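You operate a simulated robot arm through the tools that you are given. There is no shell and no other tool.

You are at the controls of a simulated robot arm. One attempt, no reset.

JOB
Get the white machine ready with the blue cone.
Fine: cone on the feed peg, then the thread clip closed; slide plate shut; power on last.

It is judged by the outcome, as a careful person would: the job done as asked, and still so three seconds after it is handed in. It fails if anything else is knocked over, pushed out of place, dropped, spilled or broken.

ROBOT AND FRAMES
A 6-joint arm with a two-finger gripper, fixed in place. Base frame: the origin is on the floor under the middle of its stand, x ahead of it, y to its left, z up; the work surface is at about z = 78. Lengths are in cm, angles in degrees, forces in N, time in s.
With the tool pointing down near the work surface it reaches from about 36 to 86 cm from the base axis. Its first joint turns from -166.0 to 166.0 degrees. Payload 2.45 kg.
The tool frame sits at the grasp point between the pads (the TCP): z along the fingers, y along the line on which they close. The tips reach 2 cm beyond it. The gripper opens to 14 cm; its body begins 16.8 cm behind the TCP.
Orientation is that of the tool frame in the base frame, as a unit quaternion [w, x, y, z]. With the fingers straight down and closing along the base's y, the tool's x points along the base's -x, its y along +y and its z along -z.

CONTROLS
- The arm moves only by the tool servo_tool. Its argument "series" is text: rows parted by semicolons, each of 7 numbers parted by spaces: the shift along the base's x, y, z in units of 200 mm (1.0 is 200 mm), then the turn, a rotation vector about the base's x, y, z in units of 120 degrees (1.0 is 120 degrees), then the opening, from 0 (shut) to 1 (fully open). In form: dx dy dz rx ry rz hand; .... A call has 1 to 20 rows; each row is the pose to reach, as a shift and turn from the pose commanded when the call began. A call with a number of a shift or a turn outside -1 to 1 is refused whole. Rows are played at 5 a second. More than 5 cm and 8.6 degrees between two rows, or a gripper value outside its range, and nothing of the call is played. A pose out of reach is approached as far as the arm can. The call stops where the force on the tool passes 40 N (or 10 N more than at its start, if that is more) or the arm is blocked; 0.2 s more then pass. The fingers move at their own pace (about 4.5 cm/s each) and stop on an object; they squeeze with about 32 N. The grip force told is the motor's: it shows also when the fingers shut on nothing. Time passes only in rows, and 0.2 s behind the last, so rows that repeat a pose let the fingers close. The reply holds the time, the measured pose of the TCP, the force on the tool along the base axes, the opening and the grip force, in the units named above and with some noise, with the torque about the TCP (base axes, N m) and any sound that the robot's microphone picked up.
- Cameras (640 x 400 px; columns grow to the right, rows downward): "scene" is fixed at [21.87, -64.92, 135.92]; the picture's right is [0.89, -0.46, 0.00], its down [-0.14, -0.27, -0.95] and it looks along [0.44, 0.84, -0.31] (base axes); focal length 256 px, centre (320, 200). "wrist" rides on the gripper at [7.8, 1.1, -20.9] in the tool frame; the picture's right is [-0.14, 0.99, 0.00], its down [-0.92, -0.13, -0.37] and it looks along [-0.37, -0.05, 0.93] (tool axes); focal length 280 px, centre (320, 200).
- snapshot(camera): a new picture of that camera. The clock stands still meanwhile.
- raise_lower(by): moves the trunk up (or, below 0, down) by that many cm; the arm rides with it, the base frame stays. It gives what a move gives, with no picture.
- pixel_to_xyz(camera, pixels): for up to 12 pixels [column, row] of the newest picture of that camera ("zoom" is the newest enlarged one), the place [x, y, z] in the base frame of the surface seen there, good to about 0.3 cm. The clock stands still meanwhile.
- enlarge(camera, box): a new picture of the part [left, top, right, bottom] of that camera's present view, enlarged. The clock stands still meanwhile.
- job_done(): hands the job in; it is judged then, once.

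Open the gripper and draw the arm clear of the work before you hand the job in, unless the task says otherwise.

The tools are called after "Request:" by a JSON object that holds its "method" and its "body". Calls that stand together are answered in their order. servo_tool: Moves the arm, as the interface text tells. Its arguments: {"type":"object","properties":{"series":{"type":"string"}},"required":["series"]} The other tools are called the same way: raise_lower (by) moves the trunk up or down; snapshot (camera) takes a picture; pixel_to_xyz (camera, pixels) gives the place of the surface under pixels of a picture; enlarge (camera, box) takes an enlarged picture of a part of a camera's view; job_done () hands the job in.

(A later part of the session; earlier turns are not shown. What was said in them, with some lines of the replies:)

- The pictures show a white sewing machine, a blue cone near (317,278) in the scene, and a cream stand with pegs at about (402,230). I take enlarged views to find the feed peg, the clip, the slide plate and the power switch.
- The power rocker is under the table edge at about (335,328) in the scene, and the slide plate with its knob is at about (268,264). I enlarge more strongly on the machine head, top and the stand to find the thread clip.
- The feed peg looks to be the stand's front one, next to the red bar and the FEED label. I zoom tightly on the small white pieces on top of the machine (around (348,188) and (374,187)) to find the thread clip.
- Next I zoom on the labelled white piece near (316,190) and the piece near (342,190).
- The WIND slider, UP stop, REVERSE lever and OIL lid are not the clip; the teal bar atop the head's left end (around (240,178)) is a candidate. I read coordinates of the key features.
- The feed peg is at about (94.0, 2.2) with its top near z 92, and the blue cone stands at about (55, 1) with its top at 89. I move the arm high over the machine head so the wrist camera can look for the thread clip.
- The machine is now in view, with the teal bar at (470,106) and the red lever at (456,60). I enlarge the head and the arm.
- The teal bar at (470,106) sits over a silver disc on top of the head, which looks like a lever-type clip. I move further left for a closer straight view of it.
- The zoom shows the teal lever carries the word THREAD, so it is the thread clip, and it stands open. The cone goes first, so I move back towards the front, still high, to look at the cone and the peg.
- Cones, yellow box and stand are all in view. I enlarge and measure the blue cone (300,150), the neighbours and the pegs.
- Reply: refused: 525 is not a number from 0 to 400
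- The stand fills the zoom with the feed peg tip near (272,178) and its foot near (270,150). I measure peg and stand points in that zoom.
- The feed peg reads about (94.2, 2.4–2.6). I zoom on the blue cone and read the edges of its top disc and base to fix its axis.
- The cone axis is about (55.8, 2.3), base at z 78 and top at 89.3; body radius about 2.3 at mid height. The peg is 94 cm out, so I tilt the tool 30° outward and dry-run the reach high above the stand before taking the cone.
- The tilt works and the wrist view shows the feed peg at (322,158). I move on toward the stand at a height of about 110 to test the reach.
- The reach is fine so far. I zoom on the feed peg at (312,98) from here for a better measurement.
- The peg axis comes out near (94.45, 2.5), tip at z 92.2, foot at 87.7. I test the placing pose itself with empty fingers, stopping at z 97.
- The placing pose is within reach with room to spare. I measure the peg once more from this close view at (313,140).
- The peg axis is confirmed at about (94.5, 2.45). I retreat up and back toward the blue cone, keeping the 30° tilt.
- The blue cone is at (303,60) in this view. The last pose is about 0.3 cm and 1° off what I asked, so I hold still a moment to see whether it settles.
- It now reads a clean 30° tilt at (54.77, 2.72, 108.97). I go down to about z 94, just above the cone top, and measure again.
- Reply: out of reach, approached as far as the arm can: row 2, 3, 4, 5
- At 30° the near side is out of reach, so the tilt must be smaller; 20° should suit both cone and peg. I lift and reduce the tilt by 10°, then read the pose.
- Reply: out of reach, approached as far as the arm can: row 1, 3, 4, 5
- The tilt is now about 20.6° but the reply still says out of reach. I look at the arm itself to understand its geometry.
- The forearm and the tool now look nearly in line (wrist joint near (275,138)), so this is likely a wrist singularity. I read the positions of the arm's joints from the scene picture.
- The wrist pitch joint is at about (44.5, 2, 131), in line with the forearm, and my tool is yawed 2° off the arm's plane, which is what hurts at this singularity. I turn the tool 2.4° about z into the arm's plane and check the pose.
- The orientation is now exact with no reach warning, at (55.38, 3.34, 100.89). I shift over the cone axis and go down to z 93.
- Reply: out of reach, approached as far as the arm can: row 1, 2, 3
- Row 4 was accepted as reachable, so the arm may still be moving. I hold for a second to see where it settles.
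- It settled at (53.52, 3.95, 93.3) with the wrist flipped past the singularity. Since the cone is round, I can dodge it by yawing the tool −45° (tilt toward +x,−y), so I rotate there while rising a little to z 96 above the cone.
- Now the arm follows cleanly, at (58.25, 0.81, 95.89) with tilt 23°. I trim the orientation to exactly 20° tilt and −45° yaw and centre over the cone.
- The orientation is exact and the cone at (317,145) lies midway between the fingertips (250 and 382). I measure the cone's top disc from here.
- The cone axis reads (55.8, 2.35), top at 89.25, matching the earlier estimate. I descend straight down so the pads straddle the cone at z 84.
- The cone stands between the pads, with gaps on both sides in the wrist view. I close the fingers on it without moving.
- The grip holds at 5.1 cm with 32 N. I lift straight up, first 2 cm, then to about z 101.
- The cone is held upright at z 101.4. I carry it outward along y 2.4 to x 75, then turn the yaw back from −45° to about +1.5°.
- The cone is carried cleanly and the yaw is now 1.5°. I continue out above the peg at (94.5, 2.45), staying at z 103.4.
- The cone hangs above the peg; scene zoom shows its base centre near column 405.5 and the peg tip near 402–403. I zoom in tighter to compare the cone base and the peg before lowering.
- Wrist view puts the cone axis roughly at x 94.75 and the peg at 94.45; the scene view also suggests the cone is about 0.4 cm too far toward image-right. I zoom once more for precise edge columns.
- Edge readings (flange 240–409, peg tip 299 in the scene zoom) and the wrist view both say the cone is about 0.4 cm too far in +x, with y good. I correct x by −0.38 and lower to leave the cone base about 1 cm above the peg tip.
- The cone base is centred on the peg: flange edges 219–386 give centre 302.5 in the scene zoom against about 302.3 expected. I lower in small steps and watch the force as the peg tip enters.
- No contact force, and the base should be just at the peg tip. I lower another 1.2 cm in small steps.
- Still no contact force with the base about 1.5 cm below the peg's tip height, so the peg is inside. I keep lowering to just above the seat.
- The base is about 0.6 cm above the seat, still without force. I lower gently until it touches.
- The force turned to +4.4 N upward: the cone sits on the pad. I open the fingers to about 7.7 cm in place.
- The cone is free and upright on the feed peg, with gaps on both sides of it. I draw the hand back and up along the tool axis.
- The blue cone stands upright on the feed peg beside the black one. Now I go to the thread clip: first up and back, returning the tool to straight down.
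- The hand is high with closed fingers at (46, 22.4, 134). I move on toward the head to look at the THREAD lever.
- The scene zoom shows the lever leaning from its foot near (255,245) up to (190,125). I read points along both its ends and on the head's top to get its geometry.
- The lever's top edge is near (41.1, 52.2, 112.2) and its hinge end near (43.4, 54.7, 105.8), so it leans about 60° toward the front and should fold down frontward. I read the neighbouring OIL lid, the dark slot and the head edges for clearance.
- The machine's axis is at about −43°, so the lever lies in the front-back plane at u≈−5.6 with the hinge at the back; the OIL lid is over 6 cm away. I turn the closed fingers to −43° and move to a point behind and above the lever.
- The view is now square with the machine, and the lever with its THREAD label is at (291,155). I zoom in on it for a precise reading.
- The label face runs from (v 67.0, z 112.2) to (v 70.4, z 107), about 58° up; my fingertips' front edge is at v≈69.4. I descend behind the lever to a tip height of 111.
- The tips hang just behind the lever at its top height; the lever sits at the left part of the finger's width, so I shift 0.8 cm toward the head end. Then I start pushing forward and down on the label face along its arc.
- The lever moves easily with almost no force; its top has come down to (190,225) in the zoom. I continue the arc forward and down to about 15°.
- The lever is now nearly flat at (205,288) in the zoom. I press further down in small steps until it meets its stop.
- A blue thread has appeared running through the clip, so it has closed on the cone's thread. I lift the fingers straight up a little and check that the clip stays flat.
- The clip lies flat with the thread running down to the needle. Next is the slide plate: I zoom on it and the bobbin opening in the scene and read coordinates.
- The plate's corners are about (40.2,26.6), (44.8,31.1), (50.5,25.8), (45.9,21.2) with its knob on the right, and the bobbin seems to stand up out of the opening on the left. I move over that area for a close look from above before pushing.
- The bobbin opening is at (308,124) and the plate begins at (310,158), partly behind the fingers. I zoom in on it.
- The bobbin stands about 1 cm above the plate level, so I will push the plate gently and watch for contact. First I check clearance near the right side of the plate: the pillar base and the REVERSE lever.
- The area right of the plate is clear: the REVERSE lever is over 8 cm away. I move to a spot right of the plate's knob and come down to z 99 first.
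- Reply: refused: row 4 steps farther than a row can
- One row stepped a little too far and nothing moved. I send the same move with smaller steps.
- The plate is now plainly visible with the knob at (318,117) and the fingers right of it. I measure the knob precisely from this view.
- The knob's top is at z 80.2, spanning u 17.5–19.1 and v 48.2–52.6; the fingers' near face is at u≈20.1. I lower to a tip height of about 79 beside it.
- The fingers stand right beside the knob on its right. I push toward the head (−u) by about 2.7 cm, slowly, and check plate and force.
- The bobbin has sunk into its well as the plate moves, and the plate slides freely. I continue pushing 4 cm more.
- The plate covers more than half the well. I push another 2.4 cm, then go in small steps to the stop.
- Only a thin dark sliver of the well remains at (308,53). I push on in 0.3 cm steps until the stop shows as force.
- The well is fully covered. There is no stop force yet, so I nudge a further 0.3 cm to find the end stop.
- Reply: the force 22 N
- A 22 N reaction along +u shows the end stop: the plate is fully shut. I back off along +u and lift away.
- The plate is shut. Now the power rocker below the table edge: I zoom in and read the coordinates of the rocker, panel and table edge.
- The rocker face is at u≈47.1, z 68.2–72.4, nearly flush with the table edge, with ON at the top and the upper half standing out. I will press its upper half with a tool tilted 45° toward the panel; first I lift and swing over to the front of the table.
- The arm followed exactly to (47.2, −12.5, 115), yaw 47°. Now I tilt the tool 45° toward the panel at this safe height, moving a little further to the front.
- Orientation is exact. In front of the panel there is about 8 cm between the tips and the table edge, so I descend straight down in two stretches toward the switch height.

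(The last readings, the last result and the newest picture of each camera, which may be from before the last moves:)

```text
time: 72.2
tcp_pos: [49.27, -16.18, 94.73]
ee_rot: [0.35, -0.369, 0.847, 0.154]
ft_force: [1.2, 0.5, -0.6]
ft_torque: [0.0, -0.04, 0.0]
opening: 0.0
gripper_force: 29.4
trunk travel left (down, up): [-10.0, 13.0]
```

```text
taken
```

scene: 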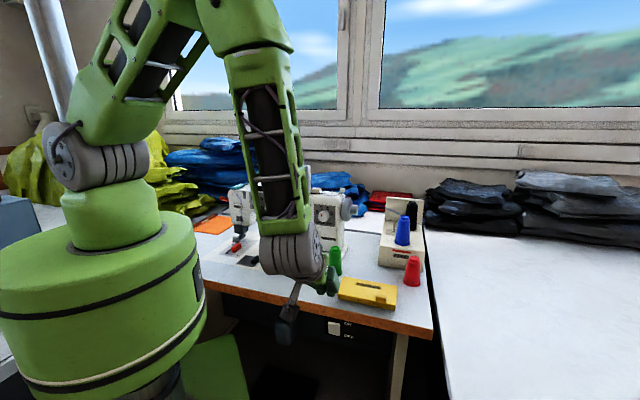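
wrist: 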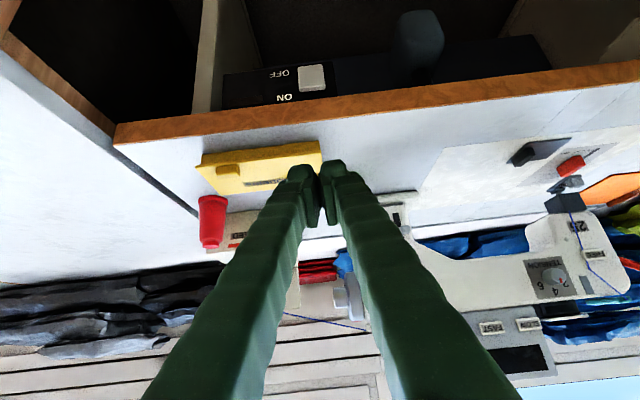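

The rocker shows in the wrist view at (311,78) and all objects stand untouched. I go down another 17 cm, still in front of the table edge.

Request:
{"method": "servo_tool", "body": {"series": "0 0 -0.2 0 0 0 0; 0 0 -0.4 0 0 0 0; 0 0 -0.6 0 0 0 0; 0 0 -0.75 0 0 0 0; 0 0 -0.87 0 0 0 0; 0 0 -0.87 0 0 0 0"}}

Request:
{"method": "snapshot", "body": {"camera": "wrist"}}

Request:
{"method": "enlarge", "body": {"camera": "scene", "box": [240, 260, 400, 380]}}

```text
time: 73.6
tcp_pos: [51.45, -18.83, 78.04]
ee_rot: [0.342, -0.368, 0.848, 0.168]
ft_force: [0.5, 0.6, 0.3]
ft_torque: [0.06, -0.02, 0.0]
opening: 0.02
gripper_force: 29.3
out of reach, approached as far as the arm can: row 2, 3, 4, 5, 6
trunk travel left (down, up): [-10.0, 13.0]
```

```text
taken
```

wrist: 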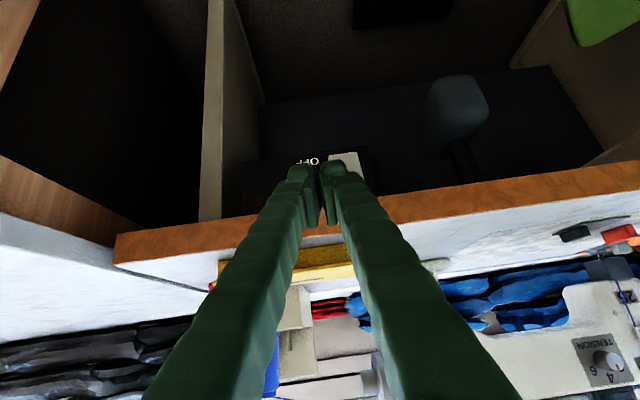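

```text
3.33 times, centred on (320, 320) of scene
```

zoom: 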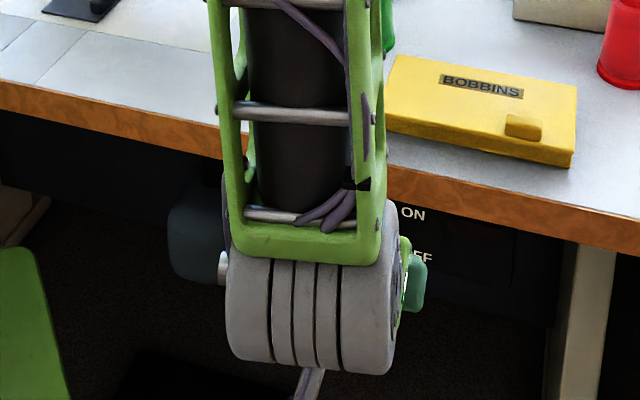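

The pose is out of reach, most likely the last wrist joint at its end since the tool is rolled about 180°. I go back up to where it worked and will roll the tool 90° about its own axis.

Request:
{"method": "servo_tool", "body": {"series": "0 0 0.2 0 0 0 0; 0 0 0.4 0 0 0 0; 0 0 0.6 0 0 0 0; 0 0 0.8 0 0 0 0; 0 0 0.9 0 0 0 0; 0 0 0.9 0 0 0 0"}}

```text
time: 75.0
tcp_pos: [51.74, -18.86, 96.09]
ee_rot: [0.35, -0.369, 0.847, 0.155]
ft_force: [-0.6, -0.5, 0.1]
ft_torque: [-0.04, 0.01, 0.01]
opening: 0.0
gripper_force: 29.1
out of reach, approached as far as the arm can: row 1
trunk travel left (down, up): [-10.0, 13.0]
```

The orientation is exact again at z 96. I roll the tool +90° about its own axis in small steps.

Request:
{"method": "servo_tool", "body": {"series": "0 0 0 0.0329 0.0353 -0.0482 0; 0 0 0 0.0657 0.0705 -0.0964 0; 0 0 0 0.0986 0.1058 -0.1445 0; 0 0 0 0.1315 0.141 -0.1927 0; 0 0 0 0.1643 0.1763 -0.2409 0; 0 0 0 0.1972 0.2115 -0.2891 0; 0 0 0 0.23 0.2468 -0.3373 0; 0 0 0 0.2629 0.282 -0.3855 0; 0 0 0 0.2958 0.3173 -0.4336 0; 0 0 0 0.3286 0.3525 -0.4818 0; 0 0 0 0.3615 0.3878 -0.53 0; 0 0 0 0.3615 0.3878 -0.53 0"}}

Request:
{"method": "snapshot", "body": {"camera": "wrist"}}

Request:
{"method": "snapshot", "body": {"camera": "scene"}}

```text
time: 77.6
tcp_pos: [51.51, -18.82, 96.22]
ee_rot: [0.139, 0.339, 0.859, 0.358]
ft_force: [0.3, -1.0, 0.6]
ft_torque: [-0.03, 0.0, 0.0]
opening: 0.01
gripper_force: 29.2
trunk travel left (down, up): [-10.0, 13.0]
```

```text
taken
```

wrist: 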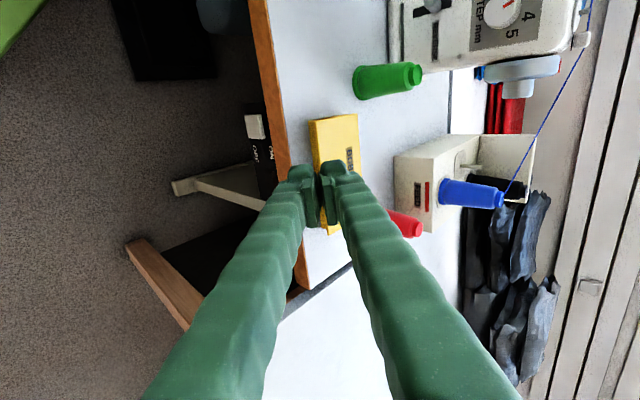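

```text
taken
```

scene: 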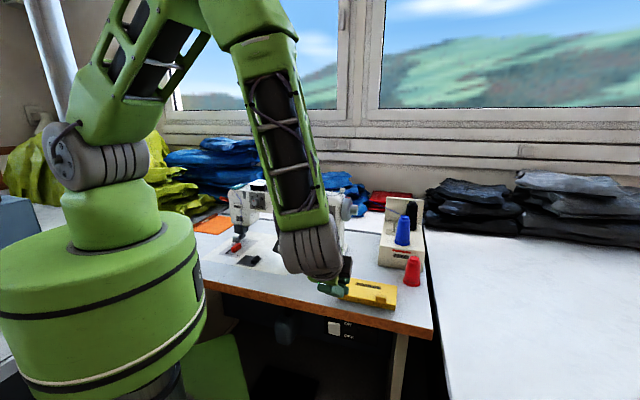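

The roll worked and the rocker shows at (253,128). I shift 3.4 cm left to line up with the rocker and descend again, in front of the table edge.

Request:
{"method": "servo_tool", "body": {"series": "-0.06 0.058 -0.1 0 0 0 0; -0.1245 0.116 -0.25 0 0 0 0; -0.1245 0.116 -0.45 0 0 0 0; -0.1245 0.116 -0.65 0 0 0 0; -0.1245 0.116 -0.85 0 0 0 0; -0.1245 0.116 -0.95 0 0 0 0; -0.1245 0.116 -0.95 0 0 0 0"}}

Request:
{"method": "snapshot", "body": {"camera": "wrist"}}

Request:
{"method": "snapshot", "body": {"camera": "scene"}}

```text
time: 79.2
tcp_pos: [49.17, -16.75, 77.17]
ee_rot: [0.14, 0.337, 0.859, 0.357]
ft_force: [0.1, -0.1, 0.1]
ft_torque: [0.0, 0.04, 0.05]
opening: 0.02
gripper_force: 29.3
trunk travel left (down, up): [-10.0, 13.0]
```

```text
taken
```

wrist: 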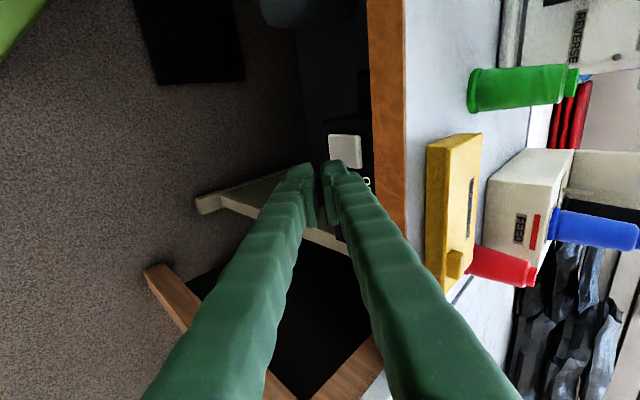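

```text
taken
```

scene: 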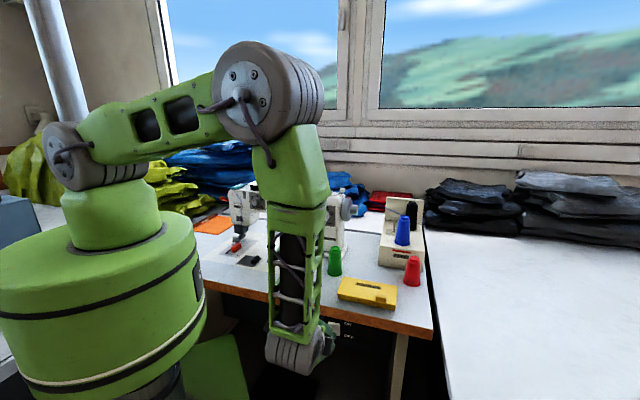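

Now it is in reach: TCP (49.2, −16.8, 77.2), and the rocker is at (345,150) in the wrist view. I zoom to measure the rocker from here.

Request:
{"method": "enlarge", "body": {"camera": "wrist", "box": [300, 110, 420, 195]}}

Request:
{"method": "pixel_to_xyz", "body": {"camera": "zoom", "pixels": [[180, 130], [300, 130], [180, 230], [300, 240], [240, 180], [200, 180], [285, 180], [315, 180], [345, 180], [400, 180], [380, 100], [560, 180]]}}

```text
4.71 times, centred on (360, 152) of wrist
```

zoom: 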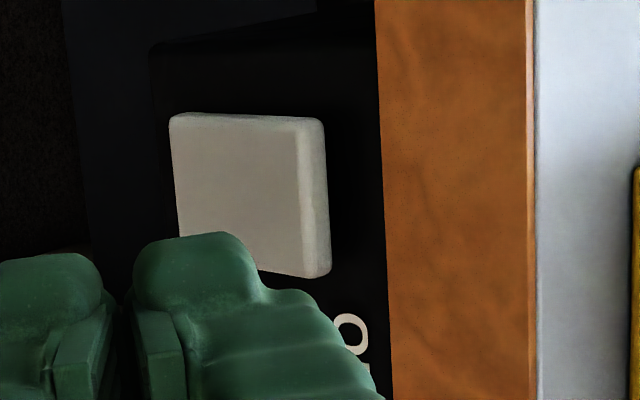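

```text
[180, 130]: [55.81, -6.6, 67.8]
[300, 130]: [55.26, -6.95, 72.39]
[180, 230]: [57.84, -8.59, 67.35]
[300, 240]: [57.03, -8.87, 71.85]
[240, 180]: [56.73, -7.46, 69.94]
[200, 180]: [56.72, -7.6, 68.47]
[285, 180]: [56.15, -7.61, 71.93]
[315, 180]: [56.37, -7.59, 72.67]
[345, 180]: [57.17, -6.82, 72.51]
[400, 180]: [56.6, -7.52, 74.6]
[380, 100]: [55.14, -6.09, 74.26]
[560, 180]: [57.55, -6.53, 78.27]
```

The rocker's upper half stands out to v≈32.5 and the lower half is in at 33.2, so it is OFF; z spans 67.3–72.7. I move down and forward so the tips' upper leading edge stops about 2 cm in front of its upper half.

Request:
{"method": "servo_tool", "body": {"series": "-0.0145 0.0135 -0.15 0 0 0 0; -0.0145 0.0135 -0.295 0 0 0 0; 0.055 0.0885 -0.295 0 0 0 0; 0.125 0.16 -0.295 0 0 0 0; 0.19 0.233 -0.295 0 0 0 0; 0.19 0.233 -0.295 0 0 0 0"}}

Request:
{"method": "snapshot", "body": {"camera": "wrist"}}

Request:
{"method": "enlarge", "body": {"camera": "scene", "box": [240, 270, 400, 380]}}

```text
time: 80.6
tcp_pos: [52.82, -11.7, 71.21]
ee_rot: [0.141, 0.338, 0.859, 0.357]
ft_force: [-0.3, 0.3, -0.5]
ft_torque: [-0.03, 0.02, -0.01]
opening: 0.0
gripper_force: 29.6
trunk travel left (down, up): [-10.0, 13.0]
```

```text
taken
```

wrist: 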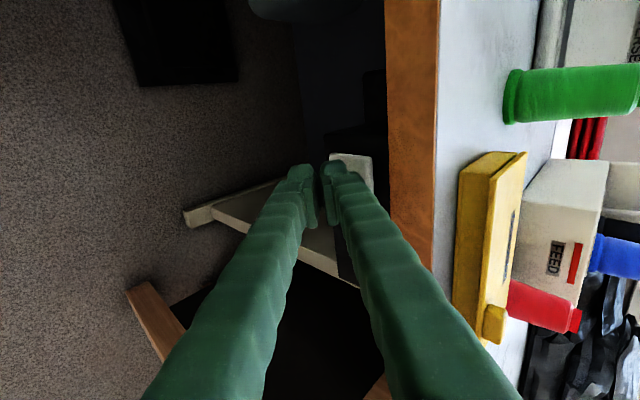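

```text
3.64 times, centred on (320, 325) of scene
```

zoom: 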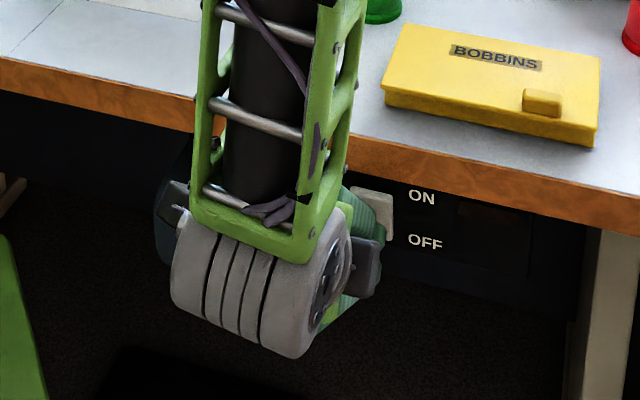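

The tips are about 2 cm short of the rocker's upper half, with the table edge clear above. I advance along +v to just before contact.

Request:
{"method": "servo_tool", "body": {"series": "0.0244 0.0193 0 0 0 0 0; 0.0453 0.0417 0 0 0 0 0; 0.0661 0.0641 0 0 0 0 0; 0.0661 0.0641 0 0 0 0 0"}}

Request:
{"method": "enlarge", "body": {"camera": "wrist", "box": [280, 110, 420, 210]}}

```text
time: 81.6
tcp_pos: [54.21, -10.62, 71.33]
ee_rot: [0.141, 0.338, 0.859, 0.357]
ft_force: [-0.6, 0.9, 0.1]
ft_torque: [-0.02, 0.01, -0.02]
opening: 0.0
gripper_force: 29.7
trunk travel left (down, up): [-10.0, 13.0]
```

```text
4.00 times, centred on (350, 160) of wrist
```

zoom: 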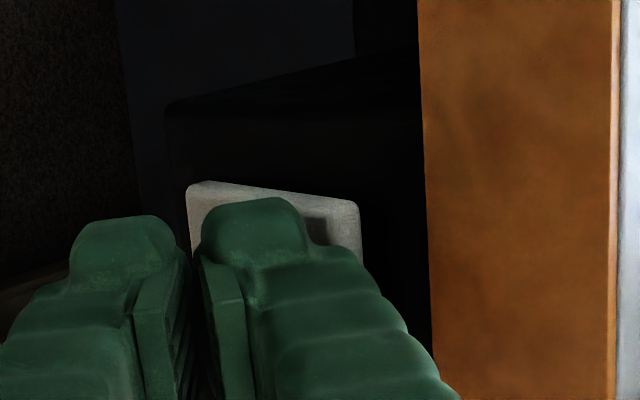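

The upper fingertip overlaps the rocker's upper part. I raise 0.3 cm and press forward in small steps, watching the force and listening for a click.

Request:
{"method": "servo_tool", "body": {"series": "0 0 0.0125 0 0 0 0; 0.0068 0.0073 0.0125 0 0 0 0; 0.0136 0.0146 0.0125 0 0 0 0; 0.0136 0.0146 0.0125 0 0 0 0"}}

Request:
{"method": "servo_tool", "body": {"series": "0.0068 0.0073 0 0 0 0 0; 0.0102 0.011 0 0 0 0 0; 0.0102 0.011 0 0 0 0 0"}}

Request:
{"method": "enlarge", "body": {"camera": "wrist", "box": [280, 110, 420, 210]}}

Request:
{"method": "enlarge", "body": {"camera": "scene", "box": [310, 290, 390, 350]}}

```text
time: 82.6
tcp_pos: [54.52, -10.33, 71.47]
ee_rot: [0.14, 0.338, 0.859, 0.359]
ft_force: [-0.6, 0.2, 0.6]
ft_torque: [0.0, -0.02, 0.02]
opening: 0.02
gripper_force: 29.8
trunk travel left (down, up): [-10.0, 13.0]
```

```text
time: 83.4
tcp_pos: [54.74, -10.04, 71.45]
ee_rot: [0.14, 0.339, 0.859, 0.358]
ft_force: [0.7, 0.3, 0.0]
ft_torque: [0.0, 0.0, -0.01]
opening: 0.0
gripper_force: 29.4
trunk travel left (down, up): [-10.0, 13.0]
```

```text
4.00 times, centred on (350, 160) of wrist
```

zoom: 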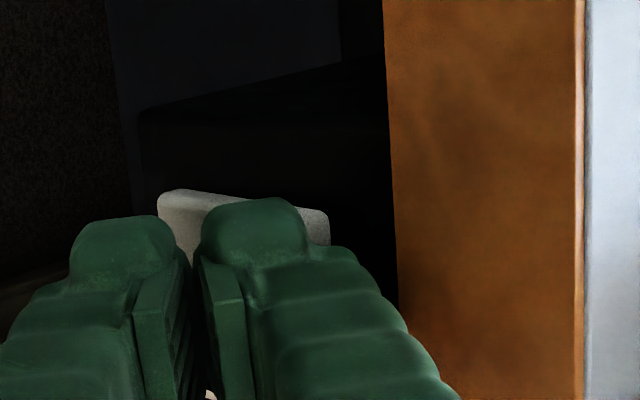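

```text
6.67 times, centred on (350, 320) of scene
```

zoom: 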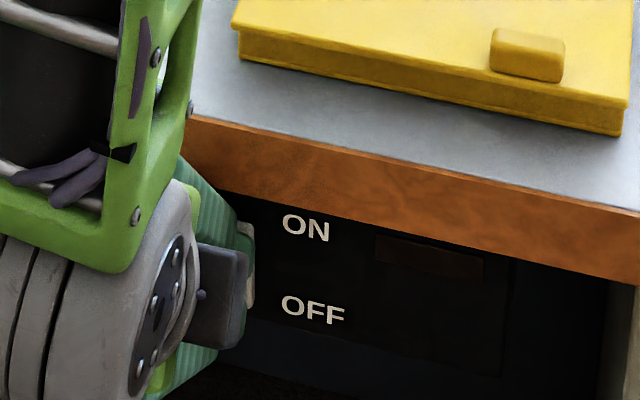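

No contact yet at v≈30.0. I keep advancing in 0.2 cm steps.

Request:
{"method": "servo_tool", "body": {"series": "0.0068 0.0073 0 0 0 0 0; 0.0136 0.0146 0 0 0 0 0; 0.0136 0.0146 0 0 0 0 0"}}

Request:
{"method": "enlarge", "body": {"camera": "wrist", "box": [280, 110, 420, 210]}}

```text
time: 84.2
tcp_pos: [54.91, -9.6, 71.53]
ee_rot: [0.141, 0.339, 0.859, 0.357]
ft_force: [-1.1, 0.7, 0.2]
ft_torque: [-0.01, 0.03, 0.0]
opening: 0.0
gripper_force: 29.3
trunk travel left (down, up): [-10.0, 13.0]
```

```text
4.00 times, centred on (350, 160) of wrist
```

zoom: 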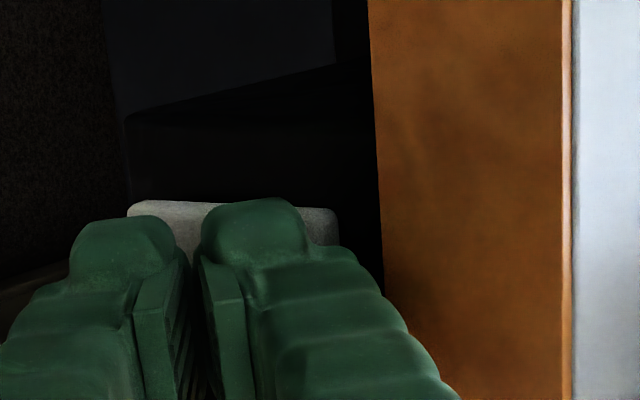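

The rocker's outline changed (its lower end now reaches further left, toward me), so it may have flipped. I back off along −v and look.

Request:
{"method": "servo_tool", "body": {"series": "-0.05 -0.0536 0 0 0 0 0; -0.12 -0.1287 0 0 0 0 0; -0.2 -0.2145 0 0 0 0 0; -0.27 -0.29 0 0 0 0 0; -0.27 -0.29 0 0 0 0 0"}}

Request:
{"method": "enlarge", "body": {"camera": "wrist", "box": [290, 100, 420, 200]}}

Request:
{"method": "pixel_to_xyz", "body": {"camera": "zoom", "pixels": [[200, 150], [200, 190], [240, 150], [240, 190], [280, 150], [280, 190], [260, 170], [220, 170]]}}

Request:
{"method": "enlarge", "body": {"camera": "scene", "box": [310, 290, 390, 350]}}

```text
time: 85.4
tcp_pos: [49.42, -15.5, 71.47]
ee_rot: [0.14, 0.338, 0.859, 0.359]
ft_force: [0.4, 0.5, 0.2]
ft_torque: [0.01, 0.03, 0.02]
opening: 0.0
gripper_force: 29.4
trunk travel left (down, up): [-10.0, 13.0]
```

```text
4.00 times, centred on (355, 150) of wrist
```

zoom: 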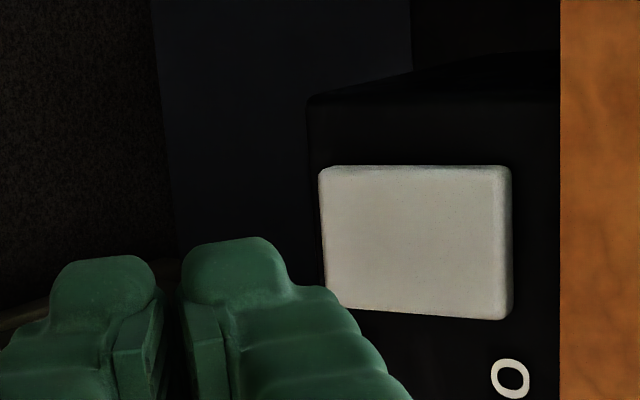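

```text
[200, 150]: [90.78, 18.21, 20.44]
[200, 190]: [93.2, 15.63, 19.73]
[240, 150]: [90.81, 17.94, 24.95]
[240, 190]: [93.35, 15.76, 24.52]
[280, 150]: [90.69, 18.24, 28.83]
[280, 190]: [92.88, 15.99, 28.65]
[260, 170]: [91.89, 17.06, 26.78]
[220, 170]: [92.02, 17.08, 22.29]
```

```text
6.67 times, centred on (350, 320) of scene
```

zoom: 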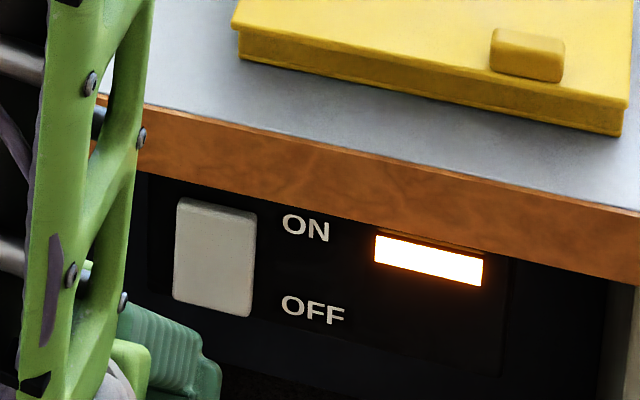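

The pilot lamp beside ON/OFF is now lit: power is on. I rise straight up in front of the table, keeping clear of everything.

Request:
{"method": "servo_tool", "body": {"series": "-0.03 -0.03 0.15 0 0 0 0; -0.03 -0.03 0.35 0 0 0 0; -0.03 -0.03 0.55 0 0 0 0; -0.03 -0.03 0.75 0 0 0 0; -0.03 -0.03 0.95 0 0 0 0; -0.03 -0.03 0.95 0 0 0 0"}}

Request:
{"method": "servo_tool", "body": {"series": "0 0 0.2 0 0 0 0; 0 0 0.4 0 0 0 0; 0 0 0.6 0 0 0 0; 0 0 0.8 0 0 0 0; 0 0 1.0 0 0 0 0; 0 0 1.0 0 0 0 0.3; 0 0 1.0 0 0 0 0.6; 0 0 1.0 0 0 0 0.6"}}

Request:
{"method": "snapshot", "body": {"camera": "scene"}}

Request:
{"method": "snapshot", "body": {"camera": "wrist"}}

```text
time: 86.8
tcp_pos: [49.05, -15.86, 90.57]
ee_rot: [0.14, 0.338, 0.859, 0.358]
ft_force: [-0.3, -0.6, 0.1]
ft_torque: [0.01, 0.0, -0.02]
opening: 0.01
gripper_force: 29.6
trunk travel left (down, up): [-10.0, 13.0]
```

```text
time: 88.6
tcp_pos: [48.68, -16.06, 110.56]
ee_rot: [0.141, 0.338, 0.859, 0.358]
ft_force: [0.6, 0.3, -0.9]
ft_torque: [-0.02, 0.0, -0.03]
opening: 6.8
gripper_force: 0.0
trunk travel left (down, up): [-10.0, 13.0]
```

```text
taken
```

scene: 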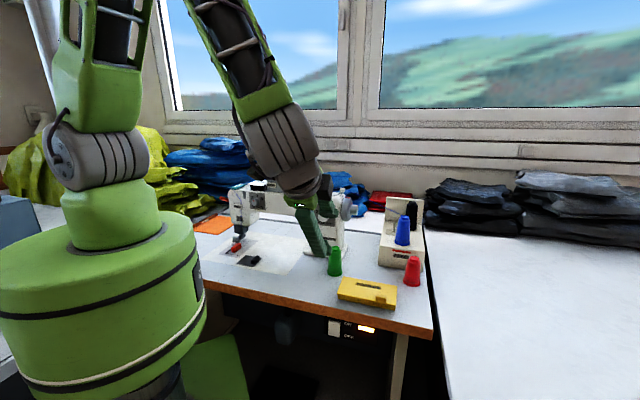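

```text
taken
```

wrist: 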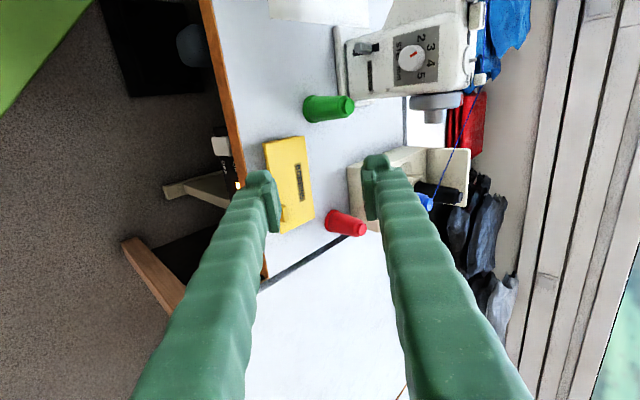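

The lamp glows at (367,329) and everything stands in place. I rise another 16 cm so the machine is unobstructed, opening the gripper fully, and check all results.

Request:
{"method": "servo_tool", "body": {"series": "-0.05 -0.05 0.2 0 0 0 0.8; -0.1 -0.1 0.4 0 0 0 1; -0.15 -0.15 0.6 0 0 0 1; -0.2 -0.2 0.8 0 0 0 1; -0.2 -0.2 0.8 0 0 0 1; -0.2 -0.2 0.8 0 0 0 1"}}

Request:
{"method": "snapshot", "body": {"camera": "scene"}}

Request:
{"method": "enlarge", "body": {"camera": "scene", "box": [200, 150, 360, 290]}}

Request:
{"method": "enlarge", "body": {"camera": "scene", "box": [300, 180, 440, 350]}}

```text
time: 90.0
tcp_pos: [44.92, -20.43, 126.48]
ee_rot: [0.14, 0.338, 0.859, 0.358]
ft_force: [-0.1, -0.1, 0.7]
ft_torque: [0.01, 0.01, -0.02]
opening: 14.0
gripper_force: 0.0
trunk travel left (down, up): [-10.0, 13.0]
```

```text
taken
```

scene: 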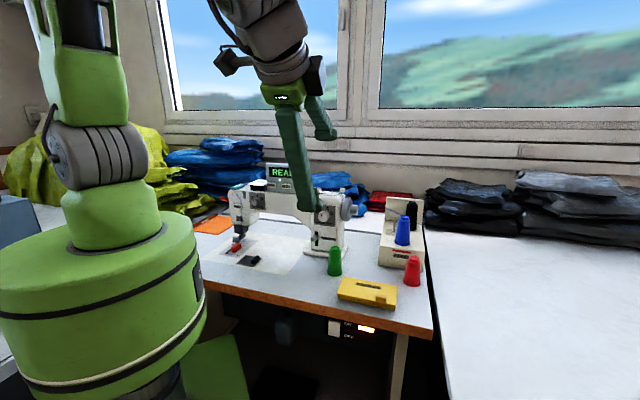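

```text
2.86 times, centred on (280, 220) of scene
```

zoom: 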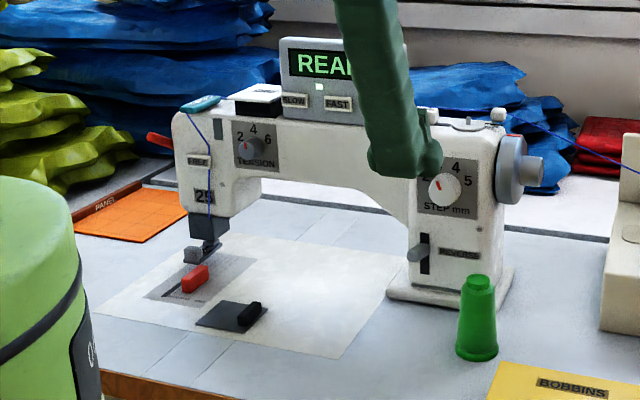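

```text
2.35 times, centred on (370, 265) of scene
```

zoom: 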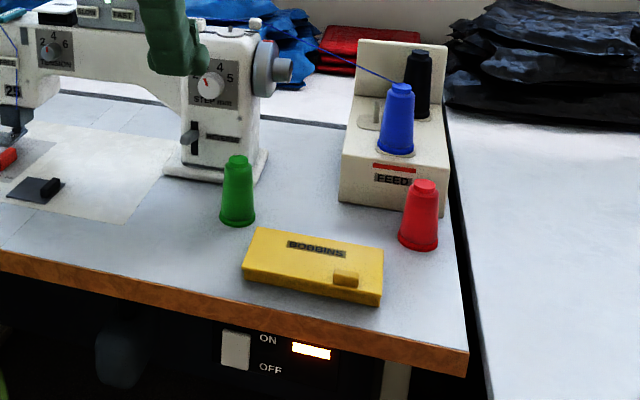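

The display reads READY, the clip and plate are closed, the cone is on the feed peg with its thread run, the lamp is lit, and nothing else has moved. The gripper is open and the arm is clear, so I hand the job in.

Request:
{"method": "job_done", "body": {}}

```text
The job is handed in.
```

The white machine is set up with the blue cone, its display now begins "READ…" (the arm hid the rest, presumably READY), and I've handed the job in.

- **Cone:** the blue cone stands upright on the feed peg, the one next to the red bar and FEED label.
- **Thread clip:** the teal THREAD lever is folded flat, and the blue thread runs from the cone through it to the needle.
- **Slide plate:** pushed to its end stop, so the bobbin well is fully covered. The bobbin stood above plate level at first but sank into the well as the plate moved.
- **Power:** switched on last, and the lamp beside the ON/OFF rocker is lit.

In the last pictures, nothing else had been knocked over or moved. The gripper is open and the arm is clear above the front of the table.
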